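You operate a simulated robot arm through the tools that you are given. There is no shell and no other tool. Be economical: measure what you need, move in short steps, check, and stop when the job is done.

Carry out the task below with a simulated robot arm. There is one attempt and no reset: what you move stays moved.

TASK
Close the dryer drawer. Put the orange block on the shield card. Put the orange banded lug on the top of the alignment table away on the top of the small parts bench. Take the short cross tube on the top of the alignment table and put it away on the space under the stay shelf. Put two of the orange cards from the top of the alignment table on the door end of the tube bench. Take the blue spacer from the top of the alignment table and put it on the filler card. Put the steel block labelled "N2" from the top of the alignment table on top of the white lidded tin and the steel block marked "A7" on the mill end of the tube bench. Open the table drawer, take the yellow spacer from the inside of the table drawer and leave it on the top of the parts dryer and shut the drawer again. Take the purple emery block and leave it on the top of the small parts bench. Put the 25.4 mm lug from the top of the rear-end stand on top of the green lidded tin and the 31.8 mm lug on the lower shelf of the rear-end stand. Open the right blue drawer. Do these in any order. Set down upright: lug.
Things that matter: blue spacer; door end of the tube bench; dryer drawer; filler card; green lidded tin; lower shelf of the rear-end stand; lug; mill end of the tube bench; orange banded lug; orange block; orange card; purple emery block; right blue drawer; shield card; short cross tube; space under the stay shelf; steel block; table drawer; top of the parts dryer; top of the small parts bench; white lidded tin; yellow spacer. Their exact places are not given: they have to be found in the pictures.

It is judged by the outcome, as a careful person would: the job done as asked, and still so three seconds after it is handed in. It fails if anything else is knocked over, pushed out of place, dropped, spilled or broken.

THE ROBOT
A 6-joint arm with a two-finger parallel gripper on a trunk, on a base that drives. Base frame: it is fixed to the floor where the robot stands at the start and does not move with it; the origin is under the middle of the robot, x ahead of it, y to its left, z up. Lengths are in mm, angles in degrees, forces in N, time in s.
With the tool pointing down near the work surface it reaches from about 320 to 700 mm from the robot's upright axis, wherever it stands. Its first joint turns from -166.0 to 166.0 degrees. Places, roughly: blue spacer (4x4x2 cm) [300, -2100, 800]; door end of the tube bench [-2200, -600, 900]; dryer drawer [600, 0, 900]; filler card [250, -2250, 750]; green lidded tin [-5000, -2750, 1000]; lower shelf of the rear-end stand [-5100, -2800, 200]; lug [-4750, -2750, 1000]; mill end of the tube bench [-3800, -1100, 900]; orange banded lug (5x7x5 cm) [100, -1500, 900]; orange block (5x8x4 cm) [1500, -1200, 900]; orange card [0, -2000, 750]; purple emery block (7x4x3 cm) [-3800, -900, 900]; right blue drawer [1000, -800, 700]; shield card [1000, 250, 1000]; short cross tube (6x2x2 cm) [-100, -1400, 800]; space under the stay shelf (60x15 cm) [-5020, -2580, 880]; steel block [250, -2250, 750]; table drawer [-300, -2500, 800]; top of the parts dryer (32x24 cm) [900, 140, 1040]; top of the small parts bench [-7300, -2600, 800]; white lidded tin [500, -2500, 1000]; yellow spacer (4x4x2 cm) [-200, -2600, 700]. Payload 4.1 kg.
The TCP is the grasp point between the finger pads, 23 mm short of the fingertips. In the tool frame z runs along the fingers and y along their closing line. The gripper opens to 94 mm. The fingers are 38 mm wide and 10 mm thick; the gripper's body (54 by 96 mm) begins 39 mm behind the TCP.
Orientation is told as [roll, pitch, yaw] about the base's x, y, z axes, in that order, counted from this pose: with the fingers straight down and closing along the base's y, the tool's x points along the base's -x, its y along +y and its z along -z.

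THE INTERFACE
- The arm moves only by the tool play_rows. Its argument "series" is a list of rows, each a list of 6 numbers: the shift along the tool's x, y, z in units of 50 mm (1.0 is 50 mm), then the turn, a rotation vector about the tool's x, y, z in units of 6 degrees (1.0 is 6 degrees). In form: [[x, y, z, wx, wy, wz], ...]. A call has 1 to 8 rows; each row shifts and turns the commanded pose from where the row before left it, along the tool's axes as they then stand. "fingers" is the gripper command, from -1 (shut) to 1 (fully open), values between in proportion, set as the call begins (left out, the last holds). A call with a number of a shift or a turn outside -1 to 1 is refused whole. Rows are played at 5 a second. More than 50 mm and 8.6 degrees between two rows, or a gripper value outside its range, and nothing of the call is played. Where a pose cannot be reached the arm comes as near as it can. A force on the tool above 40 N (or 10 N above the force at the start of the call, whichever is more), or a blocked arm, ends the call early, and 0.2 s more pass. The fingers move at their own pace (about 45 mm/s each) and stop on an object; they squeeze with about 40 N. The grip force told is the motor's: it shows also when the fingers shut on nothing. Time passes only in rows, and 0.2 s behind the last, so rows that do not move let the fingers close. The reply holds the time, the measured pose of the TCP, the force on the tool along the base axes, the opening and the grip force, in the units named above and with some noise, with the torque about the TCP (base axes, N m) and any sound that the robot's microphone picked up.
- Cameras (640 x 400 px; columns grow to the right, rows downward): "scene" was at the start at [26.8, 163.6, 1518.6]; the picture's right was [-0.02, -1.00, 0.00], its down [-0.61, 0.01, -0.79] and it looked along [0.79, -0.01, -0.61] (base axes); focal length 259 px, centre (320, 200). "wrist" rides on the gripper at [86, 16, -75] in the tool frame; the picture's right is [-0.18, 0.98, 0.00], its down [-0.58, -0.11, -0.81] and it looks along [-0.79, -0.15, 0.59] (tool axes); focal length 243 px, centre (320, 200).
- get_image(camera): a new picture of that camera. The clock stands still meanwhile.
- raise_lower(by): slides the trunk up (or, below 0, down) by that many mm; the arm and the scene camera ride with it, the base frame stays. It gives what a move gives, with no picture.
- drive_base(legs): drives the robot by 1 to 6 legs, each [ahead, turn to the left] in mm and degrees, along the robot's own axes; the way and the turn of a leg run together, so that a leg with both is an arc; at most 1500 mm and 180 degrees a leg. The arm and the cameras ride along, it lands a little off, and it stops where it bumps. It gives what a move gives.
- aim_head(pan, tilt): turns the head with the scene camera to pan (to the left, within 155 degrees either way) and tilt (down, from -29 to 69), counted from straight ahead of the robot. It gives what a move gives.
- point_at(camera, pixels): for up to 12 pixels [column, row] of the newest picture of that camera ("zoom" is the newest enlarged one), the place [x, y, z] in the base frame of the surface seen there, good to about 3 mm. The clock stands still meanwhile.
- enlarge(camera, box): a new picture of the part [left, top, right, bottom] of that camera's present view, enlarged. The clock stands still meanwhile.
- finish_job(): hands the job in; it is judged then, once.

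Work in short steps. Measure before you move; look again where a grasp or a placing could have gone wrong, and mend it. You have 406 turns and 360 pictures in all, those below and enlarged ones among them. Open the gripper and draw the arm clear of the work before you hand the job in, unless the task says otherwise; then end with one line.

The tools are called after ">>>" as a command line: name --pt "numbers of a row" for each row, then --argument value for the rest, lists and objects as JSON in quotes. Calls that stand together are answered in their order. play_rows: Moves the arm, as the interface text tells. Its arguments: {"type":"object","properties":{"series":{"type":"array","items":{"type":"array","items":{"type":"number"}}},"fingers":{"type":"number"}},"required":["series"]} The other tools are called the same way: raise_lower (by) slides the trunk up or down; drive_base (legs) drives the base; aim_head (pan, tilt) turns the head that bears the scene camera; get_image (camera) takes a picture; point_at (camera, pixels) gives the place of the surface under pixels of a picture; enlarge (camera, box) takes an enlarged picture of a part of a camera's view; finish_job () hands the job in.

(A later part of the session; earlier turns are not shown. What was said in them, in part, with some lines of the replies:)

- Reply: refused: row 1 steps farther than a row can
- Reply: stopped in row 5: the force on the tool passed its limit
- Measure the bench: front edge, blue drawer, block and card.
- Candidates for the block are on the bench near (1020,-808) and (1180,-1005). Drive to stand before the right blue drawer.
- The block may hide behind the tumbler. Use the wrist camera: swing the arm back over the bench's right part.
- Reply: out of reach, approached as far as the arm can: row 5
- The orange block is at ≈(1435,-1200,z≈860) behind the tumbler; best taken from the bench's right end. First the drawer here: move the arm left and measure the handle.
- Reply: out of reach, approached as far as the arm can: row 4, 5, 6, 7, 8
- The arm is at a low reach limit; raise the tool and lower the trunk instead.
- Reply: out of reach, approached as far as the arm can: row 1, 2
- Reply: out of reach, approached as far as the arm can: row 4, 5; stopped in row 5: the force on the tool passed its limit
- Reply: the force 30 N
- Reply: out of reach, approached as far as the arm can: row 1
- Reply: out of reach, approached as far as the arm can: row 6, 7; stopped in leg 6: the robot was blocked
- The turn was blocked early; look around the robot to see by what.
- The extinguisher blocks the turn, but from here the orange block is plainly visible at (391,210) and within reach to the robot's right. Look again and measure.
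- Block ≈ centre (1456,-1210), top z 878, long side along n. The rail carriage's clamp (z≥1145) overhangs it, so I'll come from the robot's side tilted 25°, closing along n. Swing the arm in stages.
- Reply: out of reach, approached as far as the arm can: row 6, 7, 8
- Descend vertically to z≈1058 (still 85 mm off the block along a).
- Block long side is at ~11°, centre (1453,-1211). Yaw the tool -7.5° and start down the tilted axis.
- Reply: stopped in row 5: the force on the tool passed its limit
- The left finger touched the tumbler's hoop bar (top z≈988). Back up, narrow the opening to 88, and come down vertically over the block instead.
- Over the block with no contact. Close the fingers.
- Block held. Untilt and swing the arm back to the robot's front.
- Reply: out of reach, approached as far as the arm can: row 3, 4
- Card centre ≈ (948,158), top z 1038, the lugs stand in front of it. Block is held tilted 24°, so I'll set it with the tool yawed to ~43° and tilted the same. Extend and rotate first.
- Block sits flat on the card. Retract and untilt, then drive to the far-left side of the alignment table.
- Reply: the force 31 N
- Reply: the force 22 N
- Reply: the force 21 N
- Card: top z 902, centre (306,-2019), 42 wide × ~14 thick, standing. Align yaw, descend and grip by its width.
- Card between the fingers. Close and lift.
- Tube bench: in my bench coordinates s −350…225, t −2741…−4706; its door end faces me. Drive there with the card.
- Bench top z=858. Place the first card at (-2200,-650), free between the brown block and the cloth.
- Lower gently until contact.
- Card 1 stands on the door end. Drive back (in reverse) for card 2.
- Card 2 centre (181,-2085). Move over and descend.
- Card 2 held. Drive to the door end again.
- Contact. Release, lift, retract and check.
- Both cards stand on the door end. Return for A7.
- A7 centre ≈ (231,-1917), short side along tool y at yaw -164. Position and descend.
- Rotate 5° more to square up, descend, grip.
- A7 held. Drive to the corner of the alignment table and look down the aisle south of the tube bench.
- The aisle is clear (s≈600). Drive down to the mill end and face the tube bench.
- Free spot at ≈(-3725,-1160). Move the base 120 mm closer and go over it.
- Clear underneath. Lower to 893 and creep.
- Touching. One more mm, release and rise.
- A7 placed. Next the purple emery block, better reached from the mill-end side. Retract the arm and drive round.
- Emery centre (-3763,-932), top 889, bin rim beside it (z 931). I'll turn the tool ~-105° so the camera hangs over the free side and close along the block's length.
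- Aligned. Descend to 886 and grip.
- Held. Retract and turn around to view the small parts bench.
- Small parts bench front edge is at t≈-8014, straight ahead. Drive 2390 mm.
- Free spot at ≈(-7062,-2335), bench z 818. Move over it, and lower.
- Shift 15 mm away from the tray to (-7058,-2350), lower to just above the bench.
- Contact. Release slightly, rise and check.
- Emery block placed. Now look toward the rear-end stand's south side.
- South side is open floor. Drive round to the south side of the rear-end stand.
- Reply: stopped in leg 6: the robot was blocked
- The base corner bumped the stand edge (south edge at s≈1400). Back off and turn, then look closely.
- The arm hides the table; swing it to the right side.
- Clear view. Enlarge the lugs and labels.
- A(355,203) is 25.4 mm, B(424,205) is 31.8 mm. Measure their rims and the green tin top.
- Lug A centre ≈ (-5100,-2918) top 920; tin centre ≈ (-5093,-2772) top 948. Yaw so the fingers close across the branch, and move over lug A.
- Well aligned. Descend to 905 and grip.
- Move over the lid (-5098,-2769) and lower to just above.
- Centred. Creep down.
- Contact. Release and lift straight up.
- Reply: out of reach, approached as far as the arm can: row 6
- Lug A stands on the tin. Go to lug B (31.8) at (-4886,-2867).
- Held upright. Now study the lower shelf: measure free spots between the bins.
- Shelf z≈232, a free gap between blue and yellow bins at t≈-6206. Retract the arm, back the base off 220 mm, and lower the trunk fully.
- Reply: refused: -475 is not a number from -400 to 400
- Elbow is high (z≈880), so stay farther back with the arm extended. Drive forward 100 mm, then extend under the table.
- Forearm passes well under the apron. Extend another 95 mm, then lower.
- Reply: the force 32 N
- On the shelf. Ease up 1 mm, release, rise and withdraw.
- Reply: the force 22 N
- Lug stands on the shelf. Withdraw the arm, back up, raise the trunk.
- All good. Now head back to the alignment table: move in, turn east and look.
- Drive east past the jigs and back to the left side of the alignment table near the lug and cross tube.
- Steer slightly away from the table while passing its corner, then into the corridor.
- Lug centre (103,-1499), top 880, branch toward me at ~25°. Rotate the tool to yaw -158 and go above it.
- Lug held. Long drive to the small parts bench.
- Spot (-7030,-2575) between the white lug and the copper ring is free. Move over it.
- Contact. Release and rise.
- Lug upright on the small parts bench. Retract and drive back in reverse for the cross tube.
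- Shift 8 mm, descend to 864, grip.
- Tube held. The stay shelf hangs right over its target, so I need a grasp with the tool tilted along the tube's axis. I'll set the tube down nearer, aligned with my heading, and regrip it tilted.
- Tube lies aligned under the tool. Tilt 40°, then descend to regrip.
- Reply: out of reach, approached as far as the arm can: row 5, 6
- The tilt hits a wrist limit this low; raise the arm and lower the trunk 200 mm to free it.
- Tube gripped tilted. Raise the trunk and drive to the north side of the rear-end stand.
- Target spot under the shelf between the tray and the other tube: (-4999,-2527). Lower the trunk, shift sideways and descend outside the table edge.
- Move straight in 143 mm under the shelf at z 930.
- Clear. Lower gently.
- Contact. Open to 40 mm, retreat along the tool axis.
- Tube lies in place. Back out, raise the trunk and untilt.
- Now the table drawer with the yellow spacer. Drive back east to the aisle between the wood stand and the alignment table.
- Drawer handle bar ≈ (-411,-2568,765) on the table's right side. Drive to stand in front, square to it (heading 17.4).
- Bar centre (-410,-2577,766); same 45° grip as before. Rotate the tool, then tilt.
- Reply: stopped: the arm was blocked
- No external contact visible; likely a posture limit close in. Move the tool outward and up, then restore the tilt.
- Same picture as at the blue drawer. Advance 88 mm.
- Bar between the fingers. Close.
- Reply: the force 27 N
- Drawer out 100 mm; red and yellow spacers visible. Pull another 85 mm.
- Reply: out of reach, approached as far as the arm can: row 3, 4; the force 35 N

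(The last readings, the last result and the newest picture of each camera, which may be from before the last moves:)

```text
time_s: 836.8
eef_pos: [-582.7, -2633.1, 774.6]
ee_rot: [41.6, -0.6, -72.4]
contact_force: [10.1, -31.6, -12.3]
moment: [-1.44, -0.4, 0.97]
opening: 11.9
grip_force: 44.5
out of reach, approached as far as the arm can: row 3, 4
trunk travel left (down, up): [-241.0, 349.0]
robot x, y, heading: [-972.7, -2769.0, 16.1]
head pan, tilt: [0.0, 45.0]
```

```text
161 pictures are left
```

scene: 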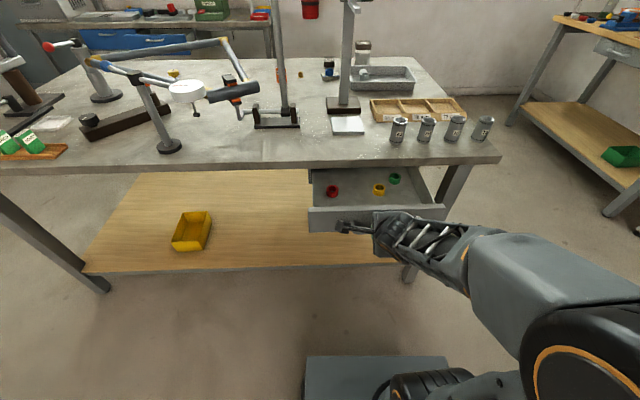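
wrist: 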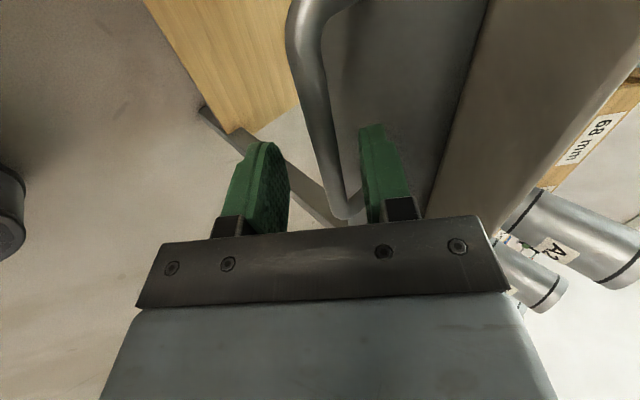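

Open ~175 mm; yellow spacer at (378,190) is accessible. Release and withdraw.

>>> play_rows --pt "0 0 0 0 0 0" --pt "0 0 0 0 0 0" --pt "0 0 0 0 0 0" --fingers -0.15

>>> play_rows --pt "0 0.1 -0.4 0 0 0" --pt "0 0.4 -0.7 0 0 0" --pt "0 0.65 -0.7 0 0 0" --pt "0 0.65 -0.7 0 0 0" --pt "0 0.65 -0.7 0 0 0" --pt "0 0.65 -0.7 0 0 0" --pt "0 0.65 -0.7 0 0 0"

>>> enlarge --camera "scene" --box '[290, 140, 460, 250]'

```text
time_s: 837.6
eef_pos: [-580.6, -2630.6, 779.9]
ee_rot: [42.3, -0.3, -72.3]
contact_force: [0.3, 0.0, 0.3]
moment: [-0.01, 0.01, 0.02]
opening: 39.9
grip_force: 0.1
trunk travel left (down, up): [-241.0, 349.0]
robot x, y, heading: [-971.5, -2768.9, 16.4]
head pan, tilt: [0.0, 45.0]
```

```text
time_s: 839.2
eef_pos: [-595.4, -2634.5, 1077.8]
ee_rot: [42.3, -0.4, -72.3]
contact_force: [0.6, -0.3, -0.3]
moment: [-0.02, 0.02, 0.02]
opening: 39.9
grip_force: 0.1
trunk travel left (down, up): [-241.0, 349.0]
robot x, y, heading: [-971.8, -2769.7, 16.3]
head pan, tilt: [0.0, 45.0]
```

```text
3.64 times, centred on (375, 195) of scene
```

zoom: 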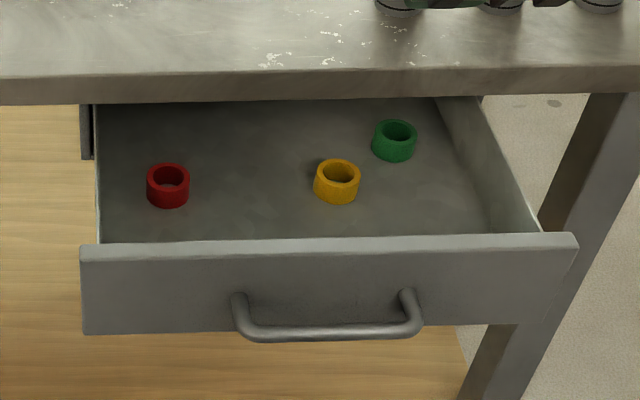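

>>> point_at --camera "zoom" --pixels '[[317, 175], [356, 175], [337, 161], [337, 195], [395, 130], [300, 215], [320, 245], [340, 98], [168, 180], [330, 332], [410, 200], [180, 245]]'

```text
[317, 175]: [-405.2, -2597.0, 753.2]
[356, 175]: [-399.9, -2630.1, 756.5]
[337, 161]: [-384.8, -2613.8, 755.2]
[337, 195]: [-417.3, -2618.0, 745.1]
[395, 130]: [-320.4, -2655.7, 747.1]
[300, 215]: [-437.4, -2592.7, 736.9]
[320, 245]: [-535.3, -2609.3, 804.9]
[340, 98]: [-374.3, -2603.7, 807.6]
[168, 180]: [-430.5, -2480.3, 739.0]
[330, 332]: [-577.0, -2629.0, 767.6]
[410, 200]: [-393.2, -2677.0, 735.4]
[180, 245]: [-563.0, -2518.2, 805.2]
```

Spacer centre (-402,-2614), top 756, 29 mm outside the table edge. I'll grip vertically with a 10 mm offset toward me so the body clears the edge. Untilt and rotate back.

>>> play_rows --pt "0 0 0 1 0 0" --pt "0 0 0 1 0 0" --pt "0 0 0 1 0 0" --pt "0 0 0 1 0 0" --pt "0 0 0 1 0 0" --pt "0 0 0 1 0 0" --pt "0 0 0 1 0 0"

>>> play_rows --pt "0 0 0 0 0 -1" --pt "0 0 0 0 0 -1" --pt "0 0 0 0 0 -1" --pt "0 0 0 0 0 -1" --pt "0 0 0 0 0 -1" --pt "0 0 0 0 0 -1" --pt "0 0 0 0 0 -1" --pt "0 0 0 0 0 -1"

>>> play_rows --pt "0 0 0 0 0 -1" --pt "0 0 0 0 0 -1" --pt "0 0 0 0 0 -1" --pt "0 0 0 0 0 -1" --pt "0 0 0 0 0 -1" --pt "0 0 0 0 0 -1" --pt "0 0 0 0 0 -1" --pt "0 0 0 0 0 0"

```text
time_s: 840.8
eef_pos: [-596.1, -2634.0, 1075.9]
ee_rot: [0.2, -0.5, -72.3]
contact_force: [-1.1, -0.4, 1.0]
moment: [0.03, -0.02, -0.02]
opening: 39.8
grip_force: 0.0
trunk travel left (down, up): [-241.0, 349.0]
robot x, y, heading: [-970.3, -2771.1, 16.5]
head pan, tilt: [0.0, 45.0]
```

```text
time_s: 842.6
eef_pos: [-597.4, -2634.9, 1076.6]
ee_rot: [0.0, -0.4, -24.2]
contact_force: [0.3, -0.4, -0.2]
moment: [0.01, -0.01, 0.0]
opening: 39.8
grip_force: 0.1
trunk travel left (down, up): [-241.0, 349.0]
robot x, y, heading: [-976.4, -2768.0, 16.2]
head pan, tilt: [0.0, 45.0]
```

```text
time_s: 844.4
eef_pos: [-596.2, -2634.6, 1076.5]
ee_rot: [-0.5, -0.3, 17.8]
contact_force: [-0.3, -0.4, 0.5]
moment: [-0.01, 0.01, -0.01]
opening: 39.9
grip_force: 0.1
trunk travel left (down, up): [-241.0, 349.0]
robot x, y, heading: [-972.6, -2767.2, 16.1]
head pan, tilt: [0.0, 45.0]
```

>>> play_rows --pt "-0.906 -0.2 0 0 0 0" --pt "-0.906 -0.2 0 0 0 0" --pt "-0.906 -0.2 0 0 0 0" --pt "-0.906 -0.2 0 0 0 0" --pt "0 0 1 0 0 0" --pt "0 0 1 0 0 0" --pt "0 0 1 0 0 0" --pt "0 0 0 0 0 0" --fingers 0.3

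>>> get_image --camera "wrist"

>>> enlarge --camera "scene" --box '[290, 120, 460, 250]'

```text
time_s: 846.2
eef_pos: [-433.3, -2624.0, 897.2]
ee_rot: [-0.4, -0.3, 17.8]
contact_force: [0.5, -0.2, 0.1]
moment: [0.01, 0.03, 0.03]
opening: 61.1
grip_force: 0.1
out of reach, approached as far as the arm can: row 3, 4
trunk travel left (down, up): [-241.0, 349.0]
robot x, y, heading: [-972.6, -2767.4, 16.4]
head pan, tilt: [0.0, 45.0]
```

```text
159 pictures are left
```

wrist: 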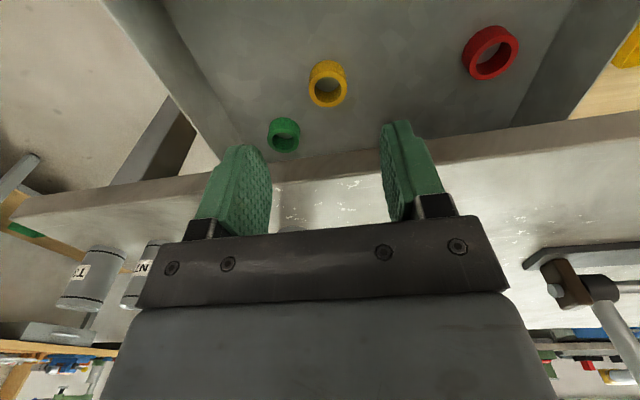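

```text
3.08 times, centred on (375, 185) of scene
```

zoom: 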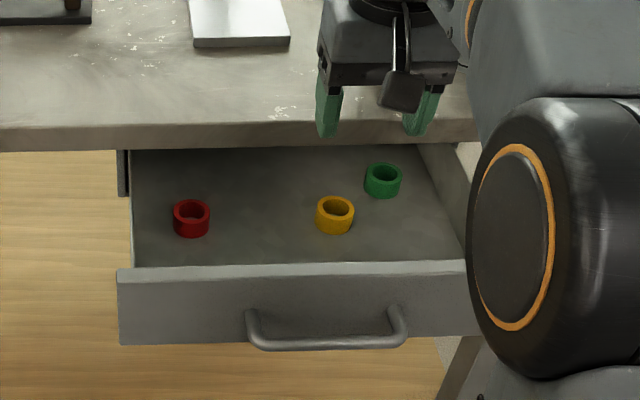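

>>> point_at --camera "wrist" --pixels '[[312, 85], [344, 82], [328, 66], [328, 104], [300, 160], [400, 145], [330, 155]]'

```text
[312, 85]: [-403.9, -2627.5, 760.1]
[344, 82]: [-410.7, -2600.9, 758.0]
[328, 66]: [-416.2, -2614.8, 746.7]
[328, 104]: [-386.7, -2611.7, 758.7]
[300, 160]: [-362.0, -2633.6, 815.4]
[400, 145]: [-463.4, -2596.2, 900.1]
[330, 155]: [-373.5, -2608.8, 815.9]
```

>>> play_rows --pt "-0.42 0.01 0 0 0 0" --pt "0 0 0.8 0 0 0" --pt "0 0 0.8 0 0 0" --pt "0 0 0 0 0 0"

>>> get_image --camera "wrist"

>>> enlarge --camera "scene" --box '[290, 120, 460, 250]'

```text
time_s: 847.2
eef_pos: [-412.5, -2618.9, 817.1]
ee_rot: [-0.4, -0.3, 17.6]
contact_force: [0.9, -1.0, -0.4]
moment: [0.04, 0.02, -0.02]
opening: 61.2
grip_force: 0.1
trunk travel left (down, up): [-241.0, 349.0]
robot x, y, heading: [-976.7, -2770.9, 16.4]
head pan, tilt: [0.0, 45.0]
```

```text
157 pictures are left
```

wrist: 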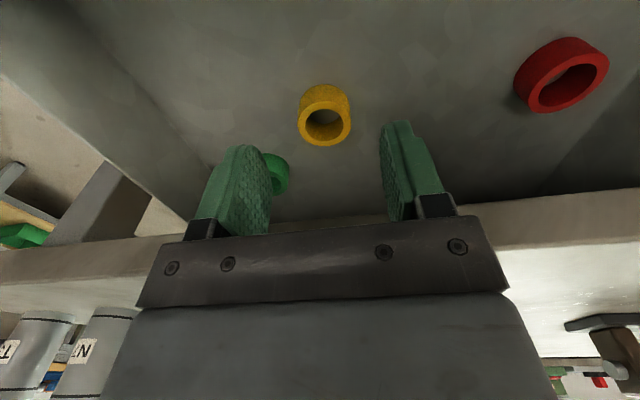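

```text
3.08 times, centred on (375, 185) of scene
```

zoom: 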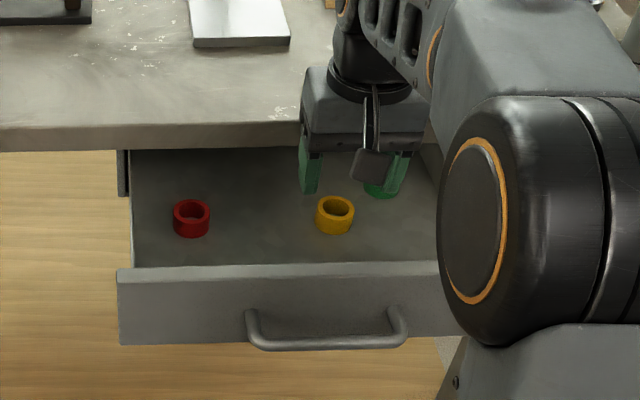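

>>> point_at --camera "zoom" --pixels '[[445, 260], [470, 330], [450, 200], [500, 345], [420, 95], [370, 165]]'

```text
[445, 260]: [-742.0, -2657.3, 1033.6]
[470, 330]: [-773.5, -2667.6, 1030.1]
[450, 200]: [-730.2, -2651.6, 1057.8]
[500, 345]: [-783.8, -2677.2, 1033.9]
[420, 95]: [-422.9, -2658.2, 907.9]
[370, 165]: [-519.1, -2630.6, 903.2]
```

Elbow and camera are clear. Descend into the drawer to 762.

>>> play_rows --pt "0 0 0.4 0 0 0" --pt "0 0 0.4 0 0 0" --pt "0 0 0.2 0 0 0" --pt "0 0 0.08 0 0 0" --pt "0 0 0 0 0 0"

>>> get_image --camera "wrist"

```text
time_s: 847.8
eef_pos: [-409.4, -2615.5, 793.4]
ee_rot: [-0.4, -2.0, 17.7]
contact_force: [-1.3, -1.0, 14.1]
moment: [0.43, -0.5, 0.01]
opening: 61.1
grip_force: 0.1
trunk travel left (down, up): [-241.0, 349.0]
robot x, y, heading: [-973.4, -2772.3, 16.2]
head pan, tilt: [0.0, 45.0]
stopped in row 3: the force on the tool passed its limit (the readings are from after the stop); the commanded pose is now the measured one
```

```text
155 pictures are left
```

wrist: 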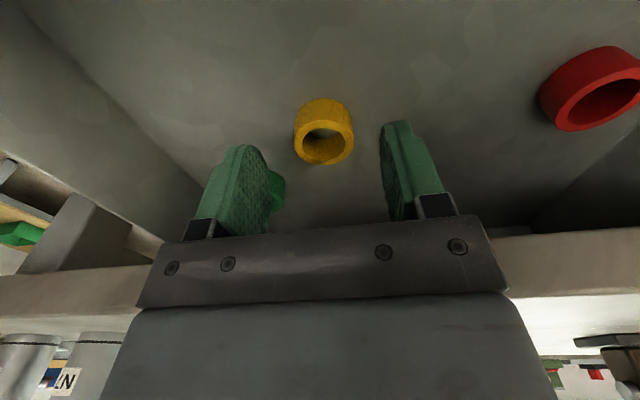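

The body touches the table edge: the drawer must come out further. I'll push its front panel from inside: raise, move near the panel, lower closed fingers.

>>> play_rows --pt "0.1 0 -0.6 0 0 0" --pt "0 0 -1 0 0 0" --pt "0 0 -0.4 0 0.3 0" --pt "0.92 0.37 0 0 0 0" --pt "0.92 0.37 0 0 0 0" --pt "0 0 0 0 0 0" --fingers -1

>>> get_image --camera "wrist"

>>> enlarge --camera "scene" --box '[290, 120, 460, 250]'

```text
time_s: 849.2
eef_pos: [-517.1, -2610.9, 889.8]
ee_rot: [-0.3, 0.1, 17.6]
contact_force: [-0.3, -0.7, 0.2]
moment: [-0.02, 0.0, 0.01]
opening: 0.0
grip_force: 39.4
trunk travel left (down, up): [-241.0, 349.0]
robot x, y, heading: [-966.1, -2769.4, 16.5]
head pan, tilt: [0.0, 45.0]
```

```text
154 pictures are left
```

wrist: 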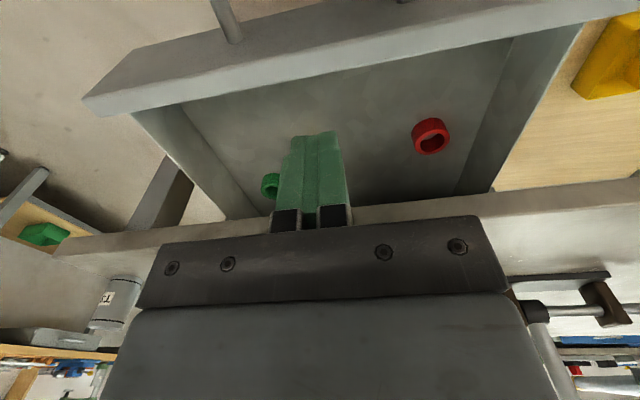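

```text
3.08 times, centred on (375, 185) of scene
```

zoom: 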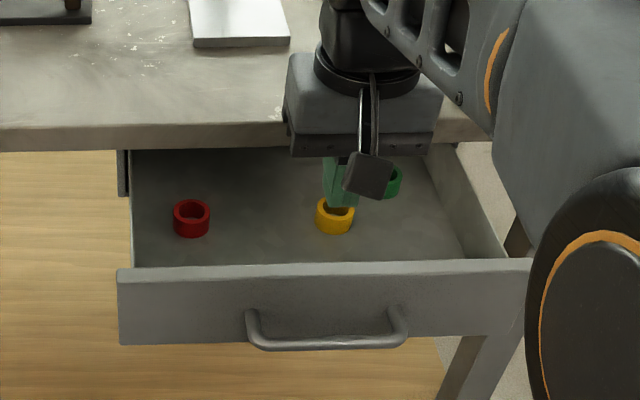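

>>> point_at --camera "wrist" --pixels '[[320, 40], [320, 55], [320, 65], [320, 75], [320, 85], [320, 95], [320, 110]]'

```text
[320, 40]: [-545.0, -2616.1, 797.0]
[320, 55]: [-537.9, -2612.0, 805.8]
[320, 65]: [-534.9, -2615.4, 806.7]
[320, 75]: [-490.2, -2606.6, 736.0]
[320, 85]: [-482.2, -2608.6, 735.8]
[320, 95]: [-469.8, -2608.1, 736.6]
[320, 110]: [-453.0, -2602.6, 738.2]
```

Inner face at x≈-532. Shift 13 mm inward, lower to 785, push outward 65 mm.

>>> play_rows --pt "-0.27 0 0 0 0 0" --pt "0 0 0.9 0 0 0" --pt "0 0 0.9 0 0 0" --pt "0 0 0.3 0 0 0" --pt "0 0 0 0 0 0"

>>> play_rows --pt "0.3 0 0 0 0 0" --pt "0.3 0 0 0 0 0" --pt "0.3 0 0 0 0 0" --pt "0.3 0 0 0 0 0" --pt "0.25 0 0 0 0 0"

>>> enlarge --camera "scene" --box '[290, 120, 460, 270]'

```text
time_s: 850.0
eef_pos: [-500.8, -2606.9, 818.0]
ee_rot: [-0.3, -1.1, 17.7]
contact_force: [1.6, -0.1, 10.9]
moment: [-0.02, 0.16, 0.09]
opening: 0.0
grip_force: 39.3
trunk travel left (down, up): [-241.0, 349.0]
robot x, y, heading: [-971.9, -2769.9, 16.4]
head pan, tilt: [0.0, 45.0]
stopped in row 4: the force on the tool passed its limit (the readings are from after the stop); the commanded pose is now the measured one
```

```text
time_s: 851.4
eef_pos: [-568.6, -2630.7, 818.0]
ee_rot: [-0.4, -1.5, 17.5]
contact_force: [2.0, -1.6, 12.8]
moment: [-0.08, 0.16, 0.15]
opening: 0.0
grip_force: 40.0
trunk travel left (down, up): [-241.0, 349.0]
robot x, y, heading: [-976.7, -2768.8, 16.3]
head pan, tilt: [0.0, 45.0]
stopped in row 5: the force on the tool passed its limit (the readings are from after the stop); the commanded pose is now the measured one
```

```text
2.67 times, centred on (375, 195) of scene
```

zoom: 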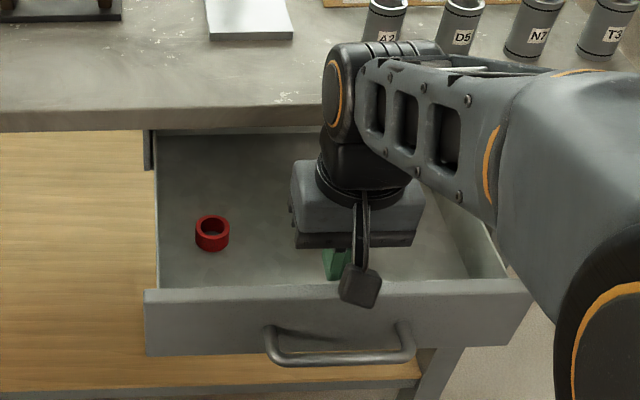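

>>> point_at --camera "zoom" --pixels '[[360, 285], [355, 300], [345, 275], [375, 300], [335, 265], [330, 290], [250, 292], [420, 290], [355, 190], [300, 240]]'

>>> get_image --camera "wrist"

```text
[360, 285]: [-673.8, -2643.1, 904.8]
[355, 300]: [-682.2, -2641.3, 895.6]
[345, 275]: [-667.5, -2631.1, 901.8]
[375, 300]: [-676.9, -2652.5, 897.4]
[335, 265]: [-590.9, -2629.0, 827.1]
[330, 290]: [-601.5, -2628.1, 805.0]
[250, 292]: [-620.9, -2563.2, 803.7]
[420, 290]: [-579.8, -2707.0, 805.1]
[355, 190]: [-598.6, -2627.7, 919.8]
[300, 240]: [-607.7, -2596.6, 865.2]
```

```text
151 pictures are left
```

wrist: 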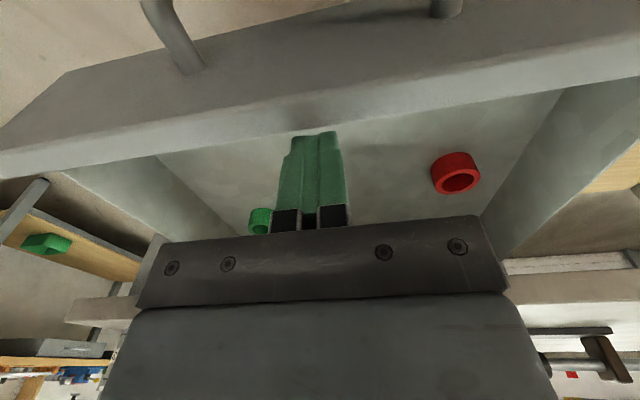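

>>> point_at --camera "zoom" --pixels '[[340, 100], [335, 125], [340, 150], [360, 55], [420, 60], [430, 150], [390, 115], [480, 190], [330, 180]]'

```text
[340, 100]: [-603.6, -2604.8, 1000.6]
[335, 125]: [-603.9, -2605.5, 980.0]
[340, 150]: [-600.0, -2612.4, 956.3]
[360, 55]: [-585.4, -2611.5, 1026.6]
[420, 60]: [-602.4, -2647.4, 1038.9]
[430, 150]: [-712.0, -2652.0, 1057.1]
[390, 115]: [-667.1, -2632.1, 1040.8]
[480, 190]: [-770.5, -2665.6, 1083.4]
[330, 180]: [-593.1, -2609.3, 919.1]
```

Drawer is now out ~235 mm. Raise and look for the spacer.

>>> play_rows --pt "-0.1 0 -0.3 0 0 0" --pt "0 0 -0.9 0 0.25 0" --pt "0 0 -0.9 0 0 0" --pt "0 0 0 0 0 0" --fingers 0.3

>>> enlarge --camera "scene" --box '[290, 120, 460, 270]'

>>> get_image --camera "wrist"

```text
time_s: 852.4
eef_pos: [-567.1, -2627.7, 922.7]
ee_rot: [-0.2, 0.3, 17.7]
contact_force: [0.2, 0.3, -0.4]
moment: [-0.04, -0.02, -0.02]
opening: 61.2
grip_force: 0.1
trunk travel left (down, up): [-241.0, 349.0]
robot x, y, heading: [-971.1, -2766.5, 16.2]
head pan, tilt: [0.0, 45.0]
```

```text
2.67 times, centred on (375, 195) of scene
```

zoom: 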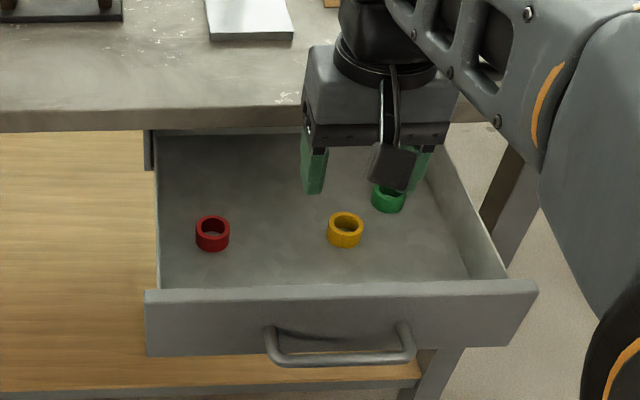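

```text
149 pictures are left
```

wrist: 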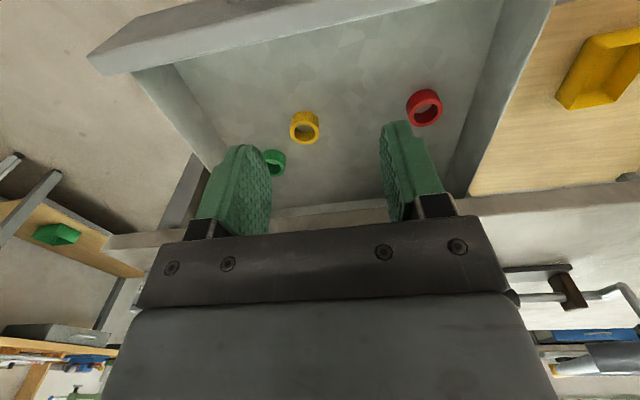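

>>> point_at --camera "wrist" --pixels '[[292, 130], [318, 126], [305, 114], [305, 143], [275, 160], [305, 60], [300, 205]]'

>>> point_at --camera "zoom" --pixels '[[331, 225], [360, 225], [345, 215], [345, 236], [388, 190], [345, 284], [330, 108]]'

```text
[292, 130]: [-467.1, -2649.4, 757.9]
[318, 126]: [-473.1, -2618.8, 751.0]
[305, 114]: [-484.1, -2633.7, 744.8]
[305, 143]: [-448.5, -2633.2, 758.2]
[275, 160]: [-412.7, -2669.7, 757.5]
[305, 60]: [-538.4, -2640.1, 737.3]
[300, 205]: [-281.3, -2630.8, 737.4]
```

```text
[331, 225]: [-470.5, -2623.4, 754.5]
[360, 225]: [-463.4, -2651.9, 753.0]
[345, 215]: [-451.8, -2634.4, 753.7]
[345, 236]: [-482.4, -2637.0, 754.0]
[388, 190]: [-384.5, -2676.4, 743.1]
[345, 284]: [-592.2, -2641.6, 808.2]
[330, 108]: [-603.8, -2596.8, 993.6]
```

Spacer at (-467,-2636), top 757 — now well clear. Move over and descend.

>>> play_rows --pt "-0.62 -0.255 0 0 0 0" --pt "-0.62 -0.255 0 0 0 0" --pt "-0.62 -0.255 0 0 0 0" --pt "0 0 0.9 0 0 0" --pt "0 0 0.9 0 0 0" --pt "0 0 0 0 0 0"

>>> get_image --camera "wrist"

```text
time_s: 853.8
eef_pos: [-465.2, -2639.1, 831.7]
ee_rot: [-0.4, 0.3, 17.6]
contact_force: [-0.4, -0.1, 0.3]
moment: [0.01, -0.01, -0.01]
opening: 61.0
grip_force: 0.0
trunk travel left (down, up): [-241.0, 349.0]
robot x, y, heading: [-973.4, -2770.5, 16.3]
head pan, tilt: [0.0, 45.0]
```

```text
148 pictures are left
```

wrist: 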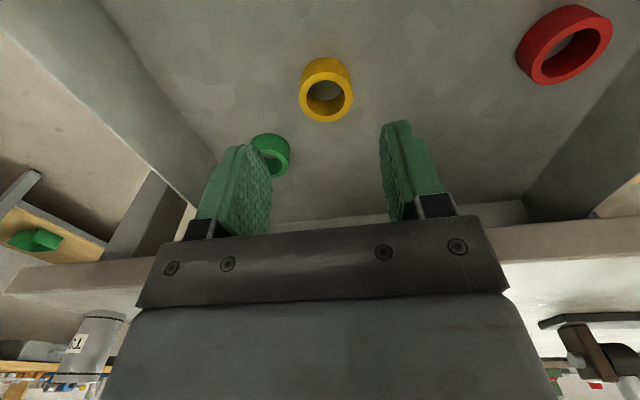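

>>> play_rows --pt "0 0.07 0.5 0 0 0" --pt "0 0 0.5 0 0 0" --pt "0 0 0.3 0 0 0" --pt "0 0 0.08 0 0 0" --pt "0 0 0 0 0 0"

>>> get_image --camera "wrist"

```text
time_s: 855.0
eef_pos: [-466.0, -2634.7, 760.5]
ee_rot: [-0.3, 0.4, 17.7]
contact_force: [0.1, 0.8, -1.0]
moment: [0.0, 0.0, -0.01]
opening: 61.1
grip_force: 0.0
trunk travel left (down, up): [-241.0, 349.0]
robot x, y, heading: [-974.8, -2768.9, 16.4]
head pan, tilt: [0.0, 45.0]
```

```text
147 pictures are left
```

wrist: 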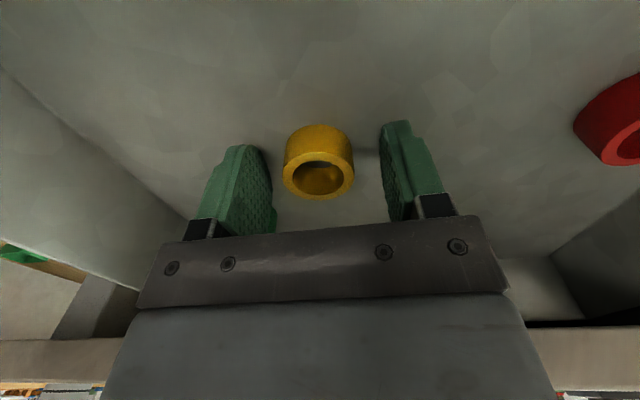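

Spacer between the fingers. Close and lift out to z≈900.

>>> play_rows --pt "0 0 0 0 0 0" --pt "0 0 0 0 0 0" --pt "0 0 0 0 0 0" --pt "0 0 -0.4 0 0 0" --pt "0 0 -0.8 0 0 0" --pt "0 0 -0.8 0 0 0" --pt "0 0 -0.8 0 0 0" --fingers -1

>>> get_image --camera "wrist"

```text
time_s: 856.5
eef_pos: [-466.0, -2631.9, 902.3]
ee_rot: [-0.3, 0.3, 17.8]
contact_force: [1.1, -0.3, -0.9]
moment: [0.02, -0.01, 0.04]
opening: 34.1
grip_force: 40.2
trunk travel left (down, up): [-241.0, 349.0]
robot x, y, heading: [-974.8, -2769.6, 16.5]
head pan, tilt: [0.0, 45.0]
```

```text
146 pictures are left
```

wrist: 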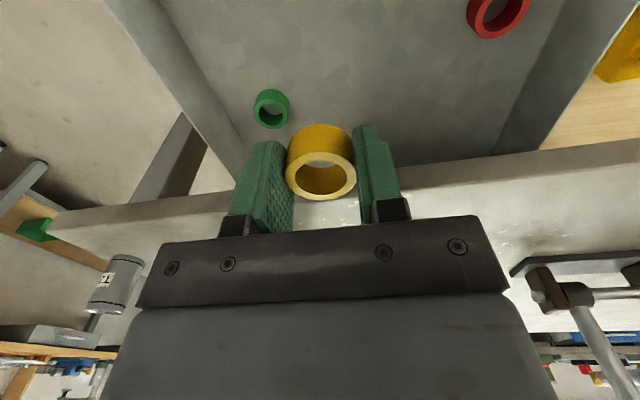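

Spacer held (34 mm). Now back the base 220 mm so I can push the drawer shut by its handle with the fingers (spacer kept below the bar).

>>> drive_base --legs '[[-220, 0]]'

>>> get_image --camera "scene"

```text
time_s: 858.2
eef_pos: [-677.0, -2694.4, 901.8]
ee_rot: [-0.4, 0.3, 17.7]
contact_force: [-0.1, 0.5, -1.1]
moment: [0.04, 0.04, -0.03]
opening: 34.3
grip_force: 39.9
trunk travel left (down, up): [-241.0, 349.0]
robot x, y, heading: [-1185.4, -2826.4, 16.3]
head pan, tilt: [0.0, 45.0]
```

```text
145 pictures are left
```

scene: 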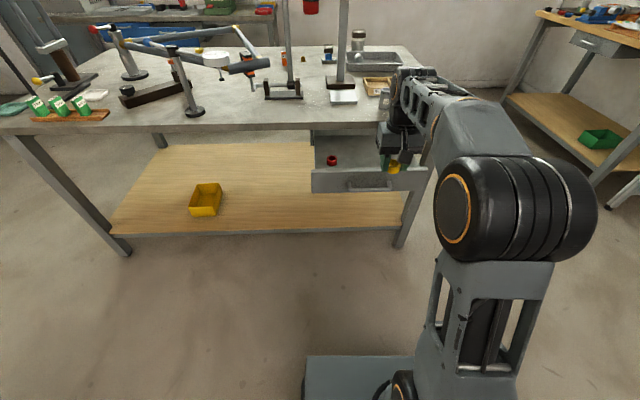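

>>> enlarge --camera "scene" --box '[290, 110, 450, 220]'

>>> point_at --camera "scene" --pixels '[[348, 188], [388, 187], [368, 189], [320, 183], [345, 175], [410, 175]]'

```text
3.64 times, centred on (370, 165) of scene
```

zoom: 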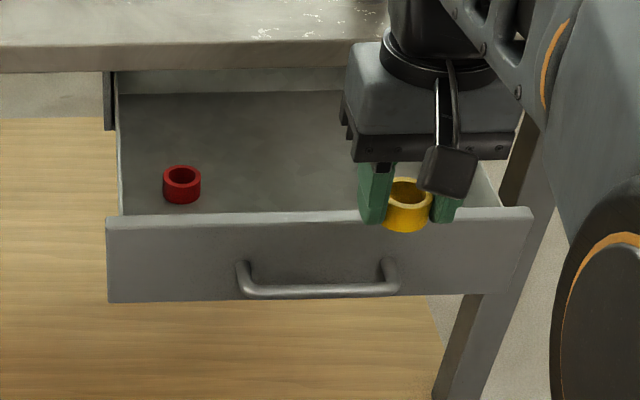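

```text
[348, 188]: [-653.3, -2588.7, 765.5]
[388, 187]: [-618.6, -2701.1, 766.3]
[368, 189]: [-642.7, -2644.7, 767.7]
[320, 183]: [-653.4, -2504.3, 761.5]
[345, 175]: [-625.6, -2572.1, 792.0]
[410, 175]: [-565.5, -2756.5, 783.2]
```

>>> play_rows --pt "0 0.7 0 0 0 0" --pt "0 0 0 0 -0.83 0" --pt "0 0 0 0 -0.83 0" --pt "0 0 0 0 -0.83 0" --pt "0.259 0 0.96 0 0 0" --pt "0.259 0 0.96 0 0 0" --pt "0.259 0 0.96 0 0 0" --pt "0 0 0 0 0 0"

>>> enlarge --camera "scene" --box '[290, 110, 450, 220]'

```text
time_s: 860.0
eef_pos: [-686.9, -2662.3, 752.4]
ee_rot: [-0.4, -14.6, 17.7]
contact_force: [0.0, -0.8, -1.1]
moment: [0.02, 0.0, 0.01]
opening: 34.2
grip_force: 39.9
trunk travel left (down, up): [-241.0, 349.0]
robot x, y, heading: [-1185.7, -2828.2, 16.4]
head pan, tilt: [0.0, 45.0]
```

```text
3.64 times, centred on (370, 165) of scene
```

zoom: 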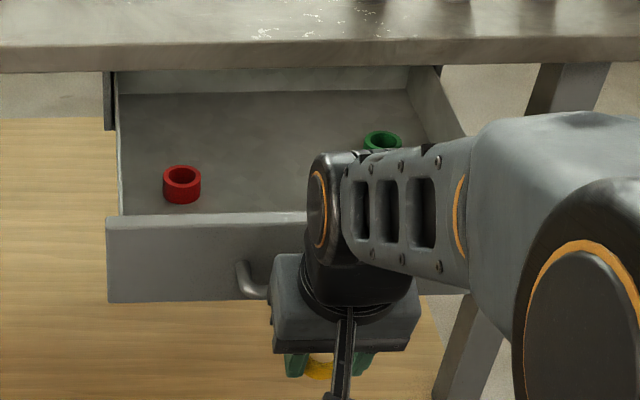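

Drive the base forward 205 mm, pushing the drawer mostly shut.

>>> drive_base --legs '[[205, 0]]'

>>> enlarge --camera "scene" --box '[290, 120, 450, 250]'

```text
time_s: 861.6
eef_pos: [-490.5, -2605.0, 752.4]
ee_rot: [-0.5, -14.6, 17.6]
contact_force: [-0.1, -0.2, -0.9]
moment: [0.0, 0.0, 0.03]
opening: 34.3
grip_force: 39.9
trunk travel left (down, up): [-241.0, 349.0]
robot x, y, heading: [-984.8, -2774.5, 16.4]
head pan, tilt: [0.0, 45.0]
```

```text
3.08 times, centred on (370, 185) of scene
```

zoom: 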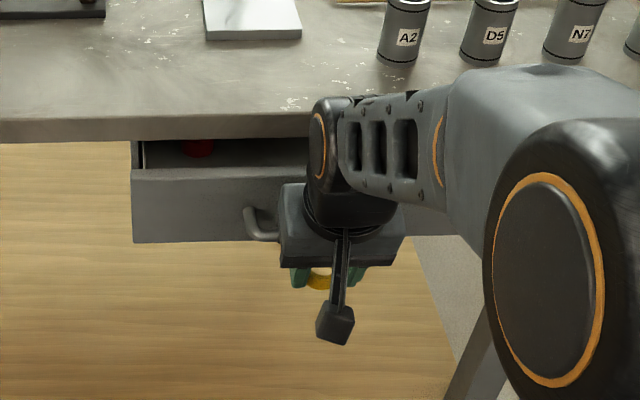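

>>> point_at --camera "zoom" --pixels '[[320, 180], [312, 150], [320, 110], [335, 100], [300, 200], [310, 220], [380, 110]]'

```text
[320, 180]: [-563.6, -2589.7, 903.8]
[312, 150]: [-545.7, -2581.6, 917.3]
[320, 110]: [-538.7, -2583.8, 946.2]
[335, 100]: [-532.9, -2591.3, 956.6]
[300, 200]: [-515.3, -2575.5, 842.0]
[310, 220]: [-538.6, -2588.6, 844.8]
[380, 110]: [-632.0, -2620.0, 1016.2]
```

Clear. Push the last ~60 mm with the arm until it stops.

>>> play_rows --pt "-0.387 0 0.1 0 0 0" --pt "-0.387 0 0.1 0 0 0" --pt "-0.25 0 0.067 0 0 0" --pt "-0.15 0 0.04 0 0 0" --pt "-0.15 0 0.04 0 0 0" --pt "-0.15 0 0.04 0 0 0" --pt "-0.15 0 0.04 0 0 0"

>>> enlarge --camera "scene" --box '[290, 120, 450, 250]'

```text
time_s: 863.1
eef_pos: [-425.0, -2583.8, 749.1]
ee_rot: [-0.5, -13.5, 17.9]
contact_force: [-13.2, -4.7, 1.0]
moment: [0.14, -0.2, 0.38]
opening: 34.1
grip_force: 40.1
trunk travel left (down, up): [-241.0, 349.0]
robot x, y, heading: [-982.1, -2772.2, 16.3]
head pan, tilt: [0.0, 45.0]
stopped in row 7: the force on the tool passed its limit (the readings are from after the stop); the commanded pose is now the measured one
```

```text
3.08 times, centred on (370, 185) of scene
```

zoom: 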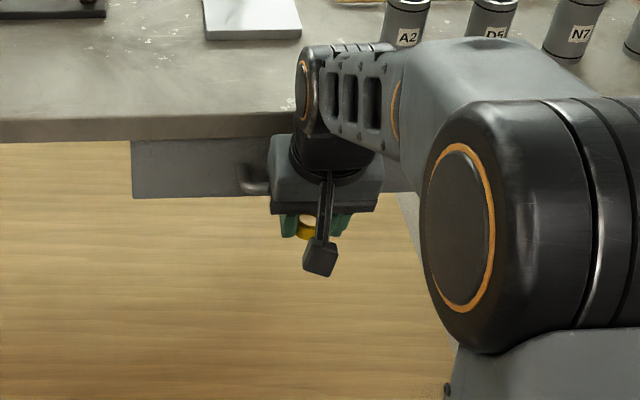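

Stopped hard. Back away and verify the drawer front position.

>>> play_rows --pt "0.75 0 -0.2 0 0 0" --pt "0.75 0 -0.2 0 0 0" --pt "0.5 0 -0.7 0 0 0" --pt "0 0 -1 0 0 0" --pt "0 0 -1 0 0 0" --pt "0 0 -1 0 0 0" --pt "0 0 -1 0 0 0"

>>> enlarge --camera "scene" --box '[290, 140, 450, 260]'

>>> get_image --camera "wrist"

```text
time_s: 864.7
eef_pos: [-574.0, -2627.9, 972.0]
ee_rot: [-0.5, -13.7, 17.9]
contact_force: [0.3, 0.6, -0.4]
moment: [-0.03, 0.02, 0.04]
opening: 34.3
grip_force: 39.9
trunk travel left (down, up): [-241.0, 349.0]
robot x, y, heading: [-986.4, -2772.6, 16.4]
head pan, tilt: [0.0, 45.0]
```

```text
3.33 times, centred on (370, 200) of scene
```

zoom: 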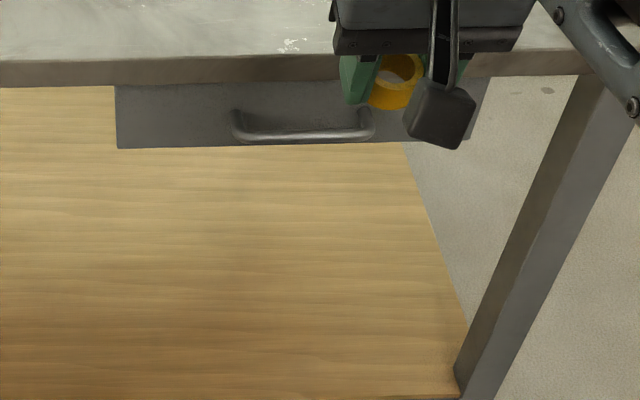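

```text
139 pictures are left
```

wrist: 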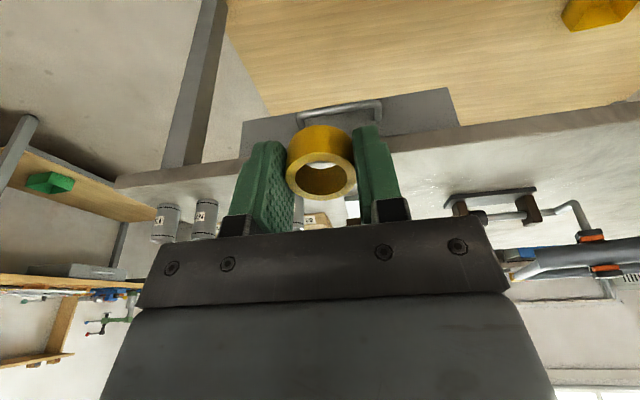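

>>> point_at --camera "zoom" --pixels '[[245, 135], [365, 132], [300, 136], [130, 140], [130, 100], [180, 120], [300, 120]]'

```text
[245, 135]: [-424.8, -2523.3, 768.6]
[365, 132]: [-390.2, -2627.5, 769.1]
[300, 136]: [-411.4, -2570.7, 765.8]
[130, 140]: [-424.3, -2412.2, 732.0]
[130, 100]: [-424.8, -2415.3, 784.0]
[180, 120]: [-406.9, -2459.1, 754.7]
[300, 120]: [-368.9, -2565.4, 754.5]
```

The handle is back at its original place: drawer shut. Untilt, raise the trunk and drive to the dryer.

>>> play_rows --pt "0 0 0 0 0.8 0" --pt "0 0 0 0 0.8 0" --pt "0 0 0 0 0.65 0"

>>> raise_lower --by 234

>>> drive_base --legs '[[0, 92], [850, 0], [850, 0], [0, -90], [920, 0], [910, 0]]'

```text
time_s: 865.5
eef_pos: [-574.4, -2629.0, 973.8]
ee_rot: [-0.4, -0.1, 17.8]
contact_force: [0.2, -0.5, -0.3]
moment: [-0.01, 0.02, 0.02]
opening: 34.2
grip_force: 40.2
trunk travel left (down, up): [-241.0, 349.0]
robot x, y, heading: [-987.2, -2772.3, 16.4]
head pan, tilt: [0.0, 45.0]
```

```text
time_s: 867.9
eef_pos: [-574.3, -2629.1, 1208.4]
ee_rot: [-0.5, -0.2, 17.8]
contact_force: [-0.1, -0.4, -0.8]
moment: [0.01, -0.01, 0.01]
opening: 34.3
grip_force: 40.4
trunk travel left (down, up): [-475.0, 115.0]
robot x, y, heading: [-988.0, -2771.5, 16.2]
head pan, tilt: [0.0, 45.0]
```

```text
time_s: 893.0
eef_pos: [613.2, -442.4, 1207.1]
ee_rot: [-0.5, -0.3, 19.6]
contact_force: [-0.5, 0.2, 0.1]
moment: [-0.02, -0.01, 0.03]
opening: 34.5
grip_force: 40.0
trunk travel left (down, up): [-475.0, 115.0]
robot x, y, heading: [206.8, -604.7, 18.2]
head pan, tilt: [0.0, 45.0]
```

>>> drive_base --legs '[[0, 90], [425, 0], [0, -90], [330, 0]]'

>>> aim_head --pan 0 --tilt 40

>>> get_image --camera "scene"

```text
time_s: 905.0
eef_pos: [792.6, 71.1, 1207.0]
ee_rot: [-0.3, -0.2, 20.2]
contact_force: [-0.5, -0.3, 0.1]
moment: [0.0, 0.0, 0.0]
opening: 34.3
grip_force: 39.3
trunk travel left (down, up): [-475.0, 115.0]
robot x, y, heading: [389.7, -88.3, 18.8]
head pan, tilt: [0.0, 45.0]
```

```text
time_s: 905.7
eef_pos: [790.9, 71.5, 1207.5]
ee_rot: [-0.4, -0.2, 20.1]
contact_force: [0.1, 0.3, -0.3]
moment: [0.01, 0.05, 0.0]
opening: 34.3
grip_force: 39.9
trunk travel left (down, up): [-475.0, 115.0]
robot x, y, heading: [387.0, -90.7, 18.7]
head pan, tilt: [0.0, 40.0]
```

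```text
138 pictures are left
```

scene: 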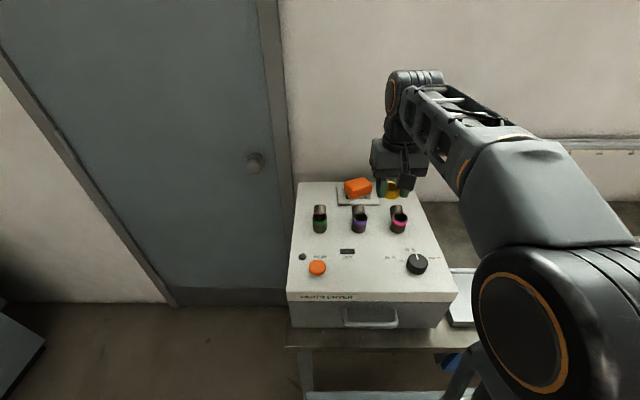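

>>> enlarge --camera "scene" --box '[280, 170, 460, 310]'

>>> point_at --camera "scene" --pixels '[[365, 278], [380, 262], [417, 263], [317, 267], [398, 228], [359, 228], [355, 252], [420, 215], [425, 235], [375, 275], [310, 195], [415, 200]]'

```text
2.86 times, centred on (370, 240) of scene
```

zoom: 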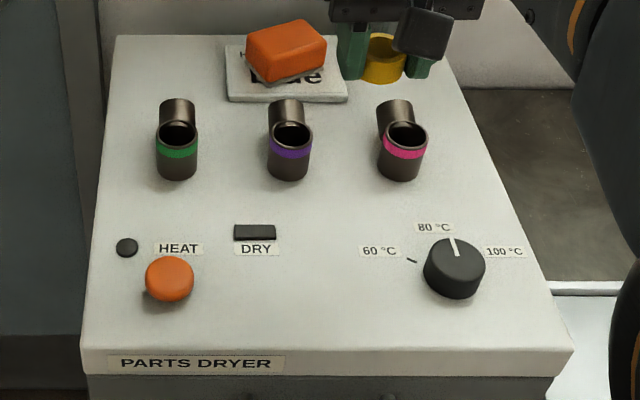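

```text
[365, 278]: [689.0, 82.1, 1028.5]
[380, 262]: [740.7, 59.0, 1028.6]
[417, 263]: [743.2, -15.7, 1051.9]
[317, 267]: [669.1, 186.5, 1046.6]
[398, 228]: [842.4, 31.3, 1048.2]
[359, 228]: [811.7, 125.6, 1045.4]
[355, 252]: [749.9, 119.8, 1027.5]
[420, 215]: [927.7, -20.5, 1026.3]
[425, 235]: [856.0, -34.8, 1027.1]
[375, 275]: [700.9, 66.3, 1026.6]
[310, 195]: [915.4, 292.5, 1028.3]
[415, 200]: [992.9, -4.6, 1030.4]
```

Front-centre of the dryer top (700,85) is free. Move over and lower.

>>> play_rows --pt "0.81 0.44 0 0 0 0" --pt "0.81 0.44 0 0 0 0" --pt "0 0 0.9 0 0 0" --pt "0 0 0.9 0 0 0" --pt "0 0 0.9 0 0 0" --pt "0 0 0 0 0 0"

>>> get_image --camera "wrist"

>>> enlarge --camera "scene" --box '[280, 170, 460, 310]'

```text
time_s: 907.1
eef_pos: [700.0, 83.4, 1071.1]
ee_rot: [-0.4, -0.3, 20.2]
contact_force: [0.7, -0.4, -0.4]
moment: [0.01, 0.04, -0.02]
opening: 34.3
grip_force: 40.0
trunk travel left (down, up): [-475.0, 115.0]
robot x, y, heading: [386.2, -90.6, 18.6]
head pan, tilt: [0.0, 40.0]
```

```text
136 pictures are left
```

wrist: 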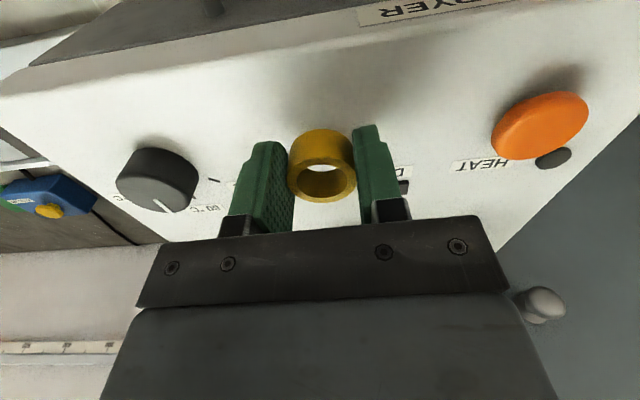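

```text
2.86 times, centred on (370, 240) of scene
```

zoom: 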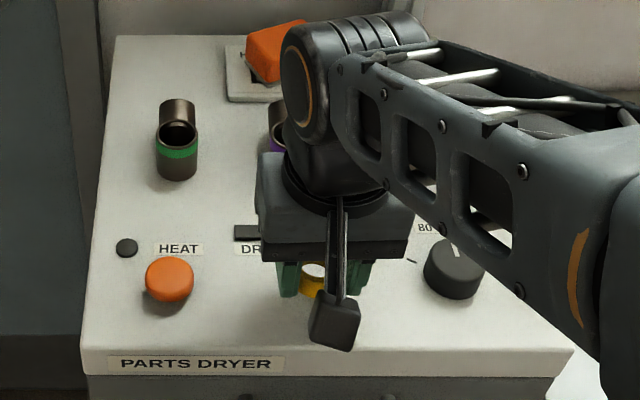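

>>> play_rows --pt "0 0 0.26 0 0 0" --pt "0 0 0.04 0 0 0" --pt "0 0 0.03 0 0 0" --pt "0 0 0 0 0 0"

>>> play_rows --pt "0 0 0.03 0 0 0" --pt "0 0 0.02 0 0 0" --pt "0 0 0 0 0 0"

```text
time_s: 908.1
eef_pos: [701.0, 82.8, 1055.1]
ee_rot: [-0.3, -0.2, 20.2]
contact_force: [-0.2, -0.3, 0.0]
moment: [0.01, -0.02, -0.03]
opening: 34.3
grip_force: 39.8
trunk travel left (down, up): [-475.0, 115.0]
robot x, y, heading: [385.5, -89.4, 18.3]
head pan, tilt: [0.0, 40.0]
```

```text
time_s: 908.9
eef_pos: [700.9, 82.3, 1055.4]
ee_rot: [-0.4, -0.5, 20.2]
contact_force: [-0.4, 0.0, 27.1]
moment: [0.03, 0.19, 0.02]
opening: 34.1
grip_force: 40.5
trunk travel left (down, up): [-475.0, 115.0]
robot x, y, heading: [384.5, -91.2, 18.8]
head pan, tilt: [0.0, 40.0]
```

Contact. Ease up 1.5 mm, release and lift.

>>> play_rows --pt "0 0 -0.03 0 0 0" --pt "0 0 0 0 0 0"

>>> play_rows --pt "0 0 0 0 0 0" --pt "0 0 0 0 0 0" --pt "0 0 -0.4 0 0 0" --pt "0 0 -0.9 0 0 0" --pt "0 0 -1 0 0 0" --pt "0 0 -1 0 0 0" --fingers 0.2

>>> drive_base --legs '[[-320, 0]]'

>>> get_image --camera "scene"

```text
time_s: 909.5
eef_pos: [700.5, 83.9, 1053.7]
ee_rot: [-0.4, -0.2, 20.2]
contact_force: [1.4, 2.3, 16.8]
moment: [0.11, -0.02, 0.01]
opening: 33.9
grip_force: 40.4
trunk travel left (down, up): [-475.0, 115.0]
robot x, y, heading: [385.8, -88.5, 18.7]
head pan, tilt: [0.0, 40.0]
```

```text
time_s: 910.9
eef_pos: [700.4, 85.9, 1219.8]
ee_rot: [-0.5, -0.2, 20.2]
contact_force: [0.1, 0.3, 0.5]
moment: [0.0, 0.02, -0.04]
opening: 56.6
grip_force: 0.1
trunk travel left (down, up): [-475.0, 115.0]
robot x, y, heading: [384.5, -88.1, 18.6]
head pan, tilt: [0.0, 40.0]
```

```text
time_s: 913.0
eef_pos: [398.8, -15.4, 1218.8]
ee_rot: [-0.3, -0.1, 20.4]
contact_force: [-0.5, -0.3, -0.2]
moment: [0.0, 0.0, 0.01]
opening: 56.4
grip_force: 0.1
trunk travel left (down, up): [-475.0, 115.0]
robot x, y, heading: [85.3, -192.5, 18.9]
head pan, tilt: [0.0, 40.0]
```

```text
134 pictures are left
```

scene: 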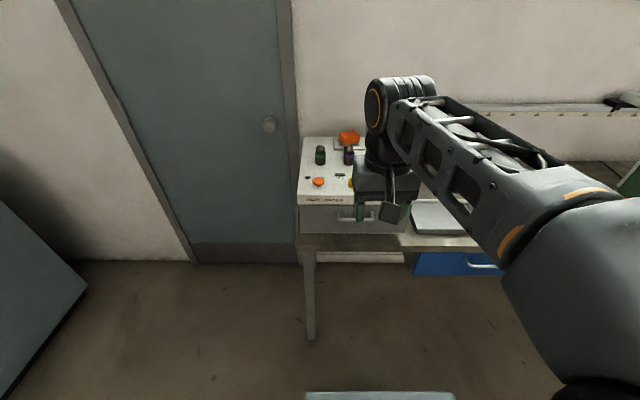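

Swing the arm right to check the dryer and the blue drawers.

>>> play_rows --pt "0 -0.9 -0.3 0 0 0" --pt "0 -0.9 -0.3 0 0 0" --pt "0 -0.9 0 0 0 0" --pt "0 -0.9 0 0 0 0" --pt "0 -0.9 0 0 0 0"

>>> enlarge --camera "scene" --box '[280, 110, 440, 260]'

>>> aim_head --pan -70 --tilt 22

>>> get_image --camera "scene"

```text
time_s: 914.2
eef_pos: [477.7, -228.1, 1251.9]
ee_rot: [-0.5, -0.3, 20.4]
contact_force: [0.8, -0.7, -0.1]
moment: [0.0, -0.05, 0.01]
opening: 56.5
grip_force: 0.0
trunk travel left (down, up): [-475.0, 115.0]
robot x, y, heading: [83.6, -190.9, 19.1]
head pan, tilt: [0.0, 40.0]
```

```text
2.67 times, centred on (360, 185) of scene
```

zoom: 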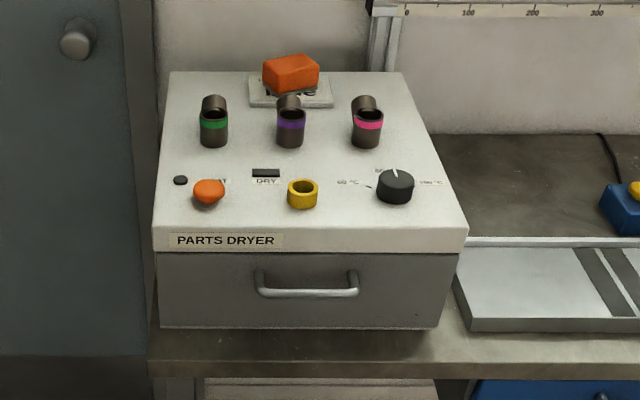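

```text
time_s: 915.6
eef_pos: [477.2, -226.6, 1251.4]
ee_rot: [-0.4, -0.2, 20.4]
contact_force: [-0.4, 0.3, -0.1]
moment: [0.0, 0.03, 0.03]
opening: 56.6
grip_force: 0.1
trunk travel left (down, up): [-475.0, 115.0]
robot x, y, heading: [83.9, -192.5, 19.1]
head pan, tilt: [-70.0, 22.0]
```

```text
132 pictures are left
```

scene: 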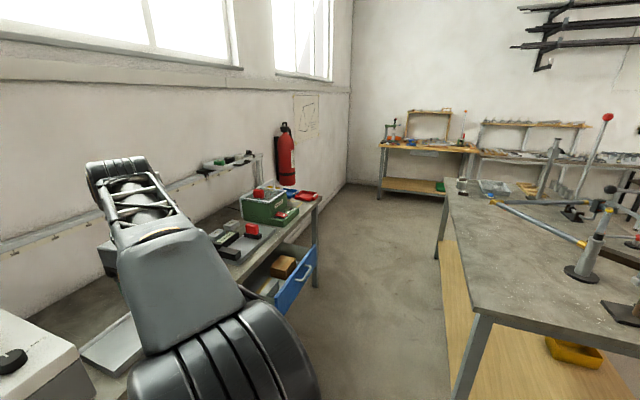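

The dryer drawer is closed with the orange block on the card and the yellow spacer on top. The right blue drawer is open and the arm is clear with the gripper open. I'll hand it in.

>>> finish_job

```text
The job is handed in.
```

All the tasks are done and the job is handed in. The gripper is open and the arm is clear of the work. While reaching the orange block, one finger lightly touched the tumbler's bar; it looked undisturbed afterwards.
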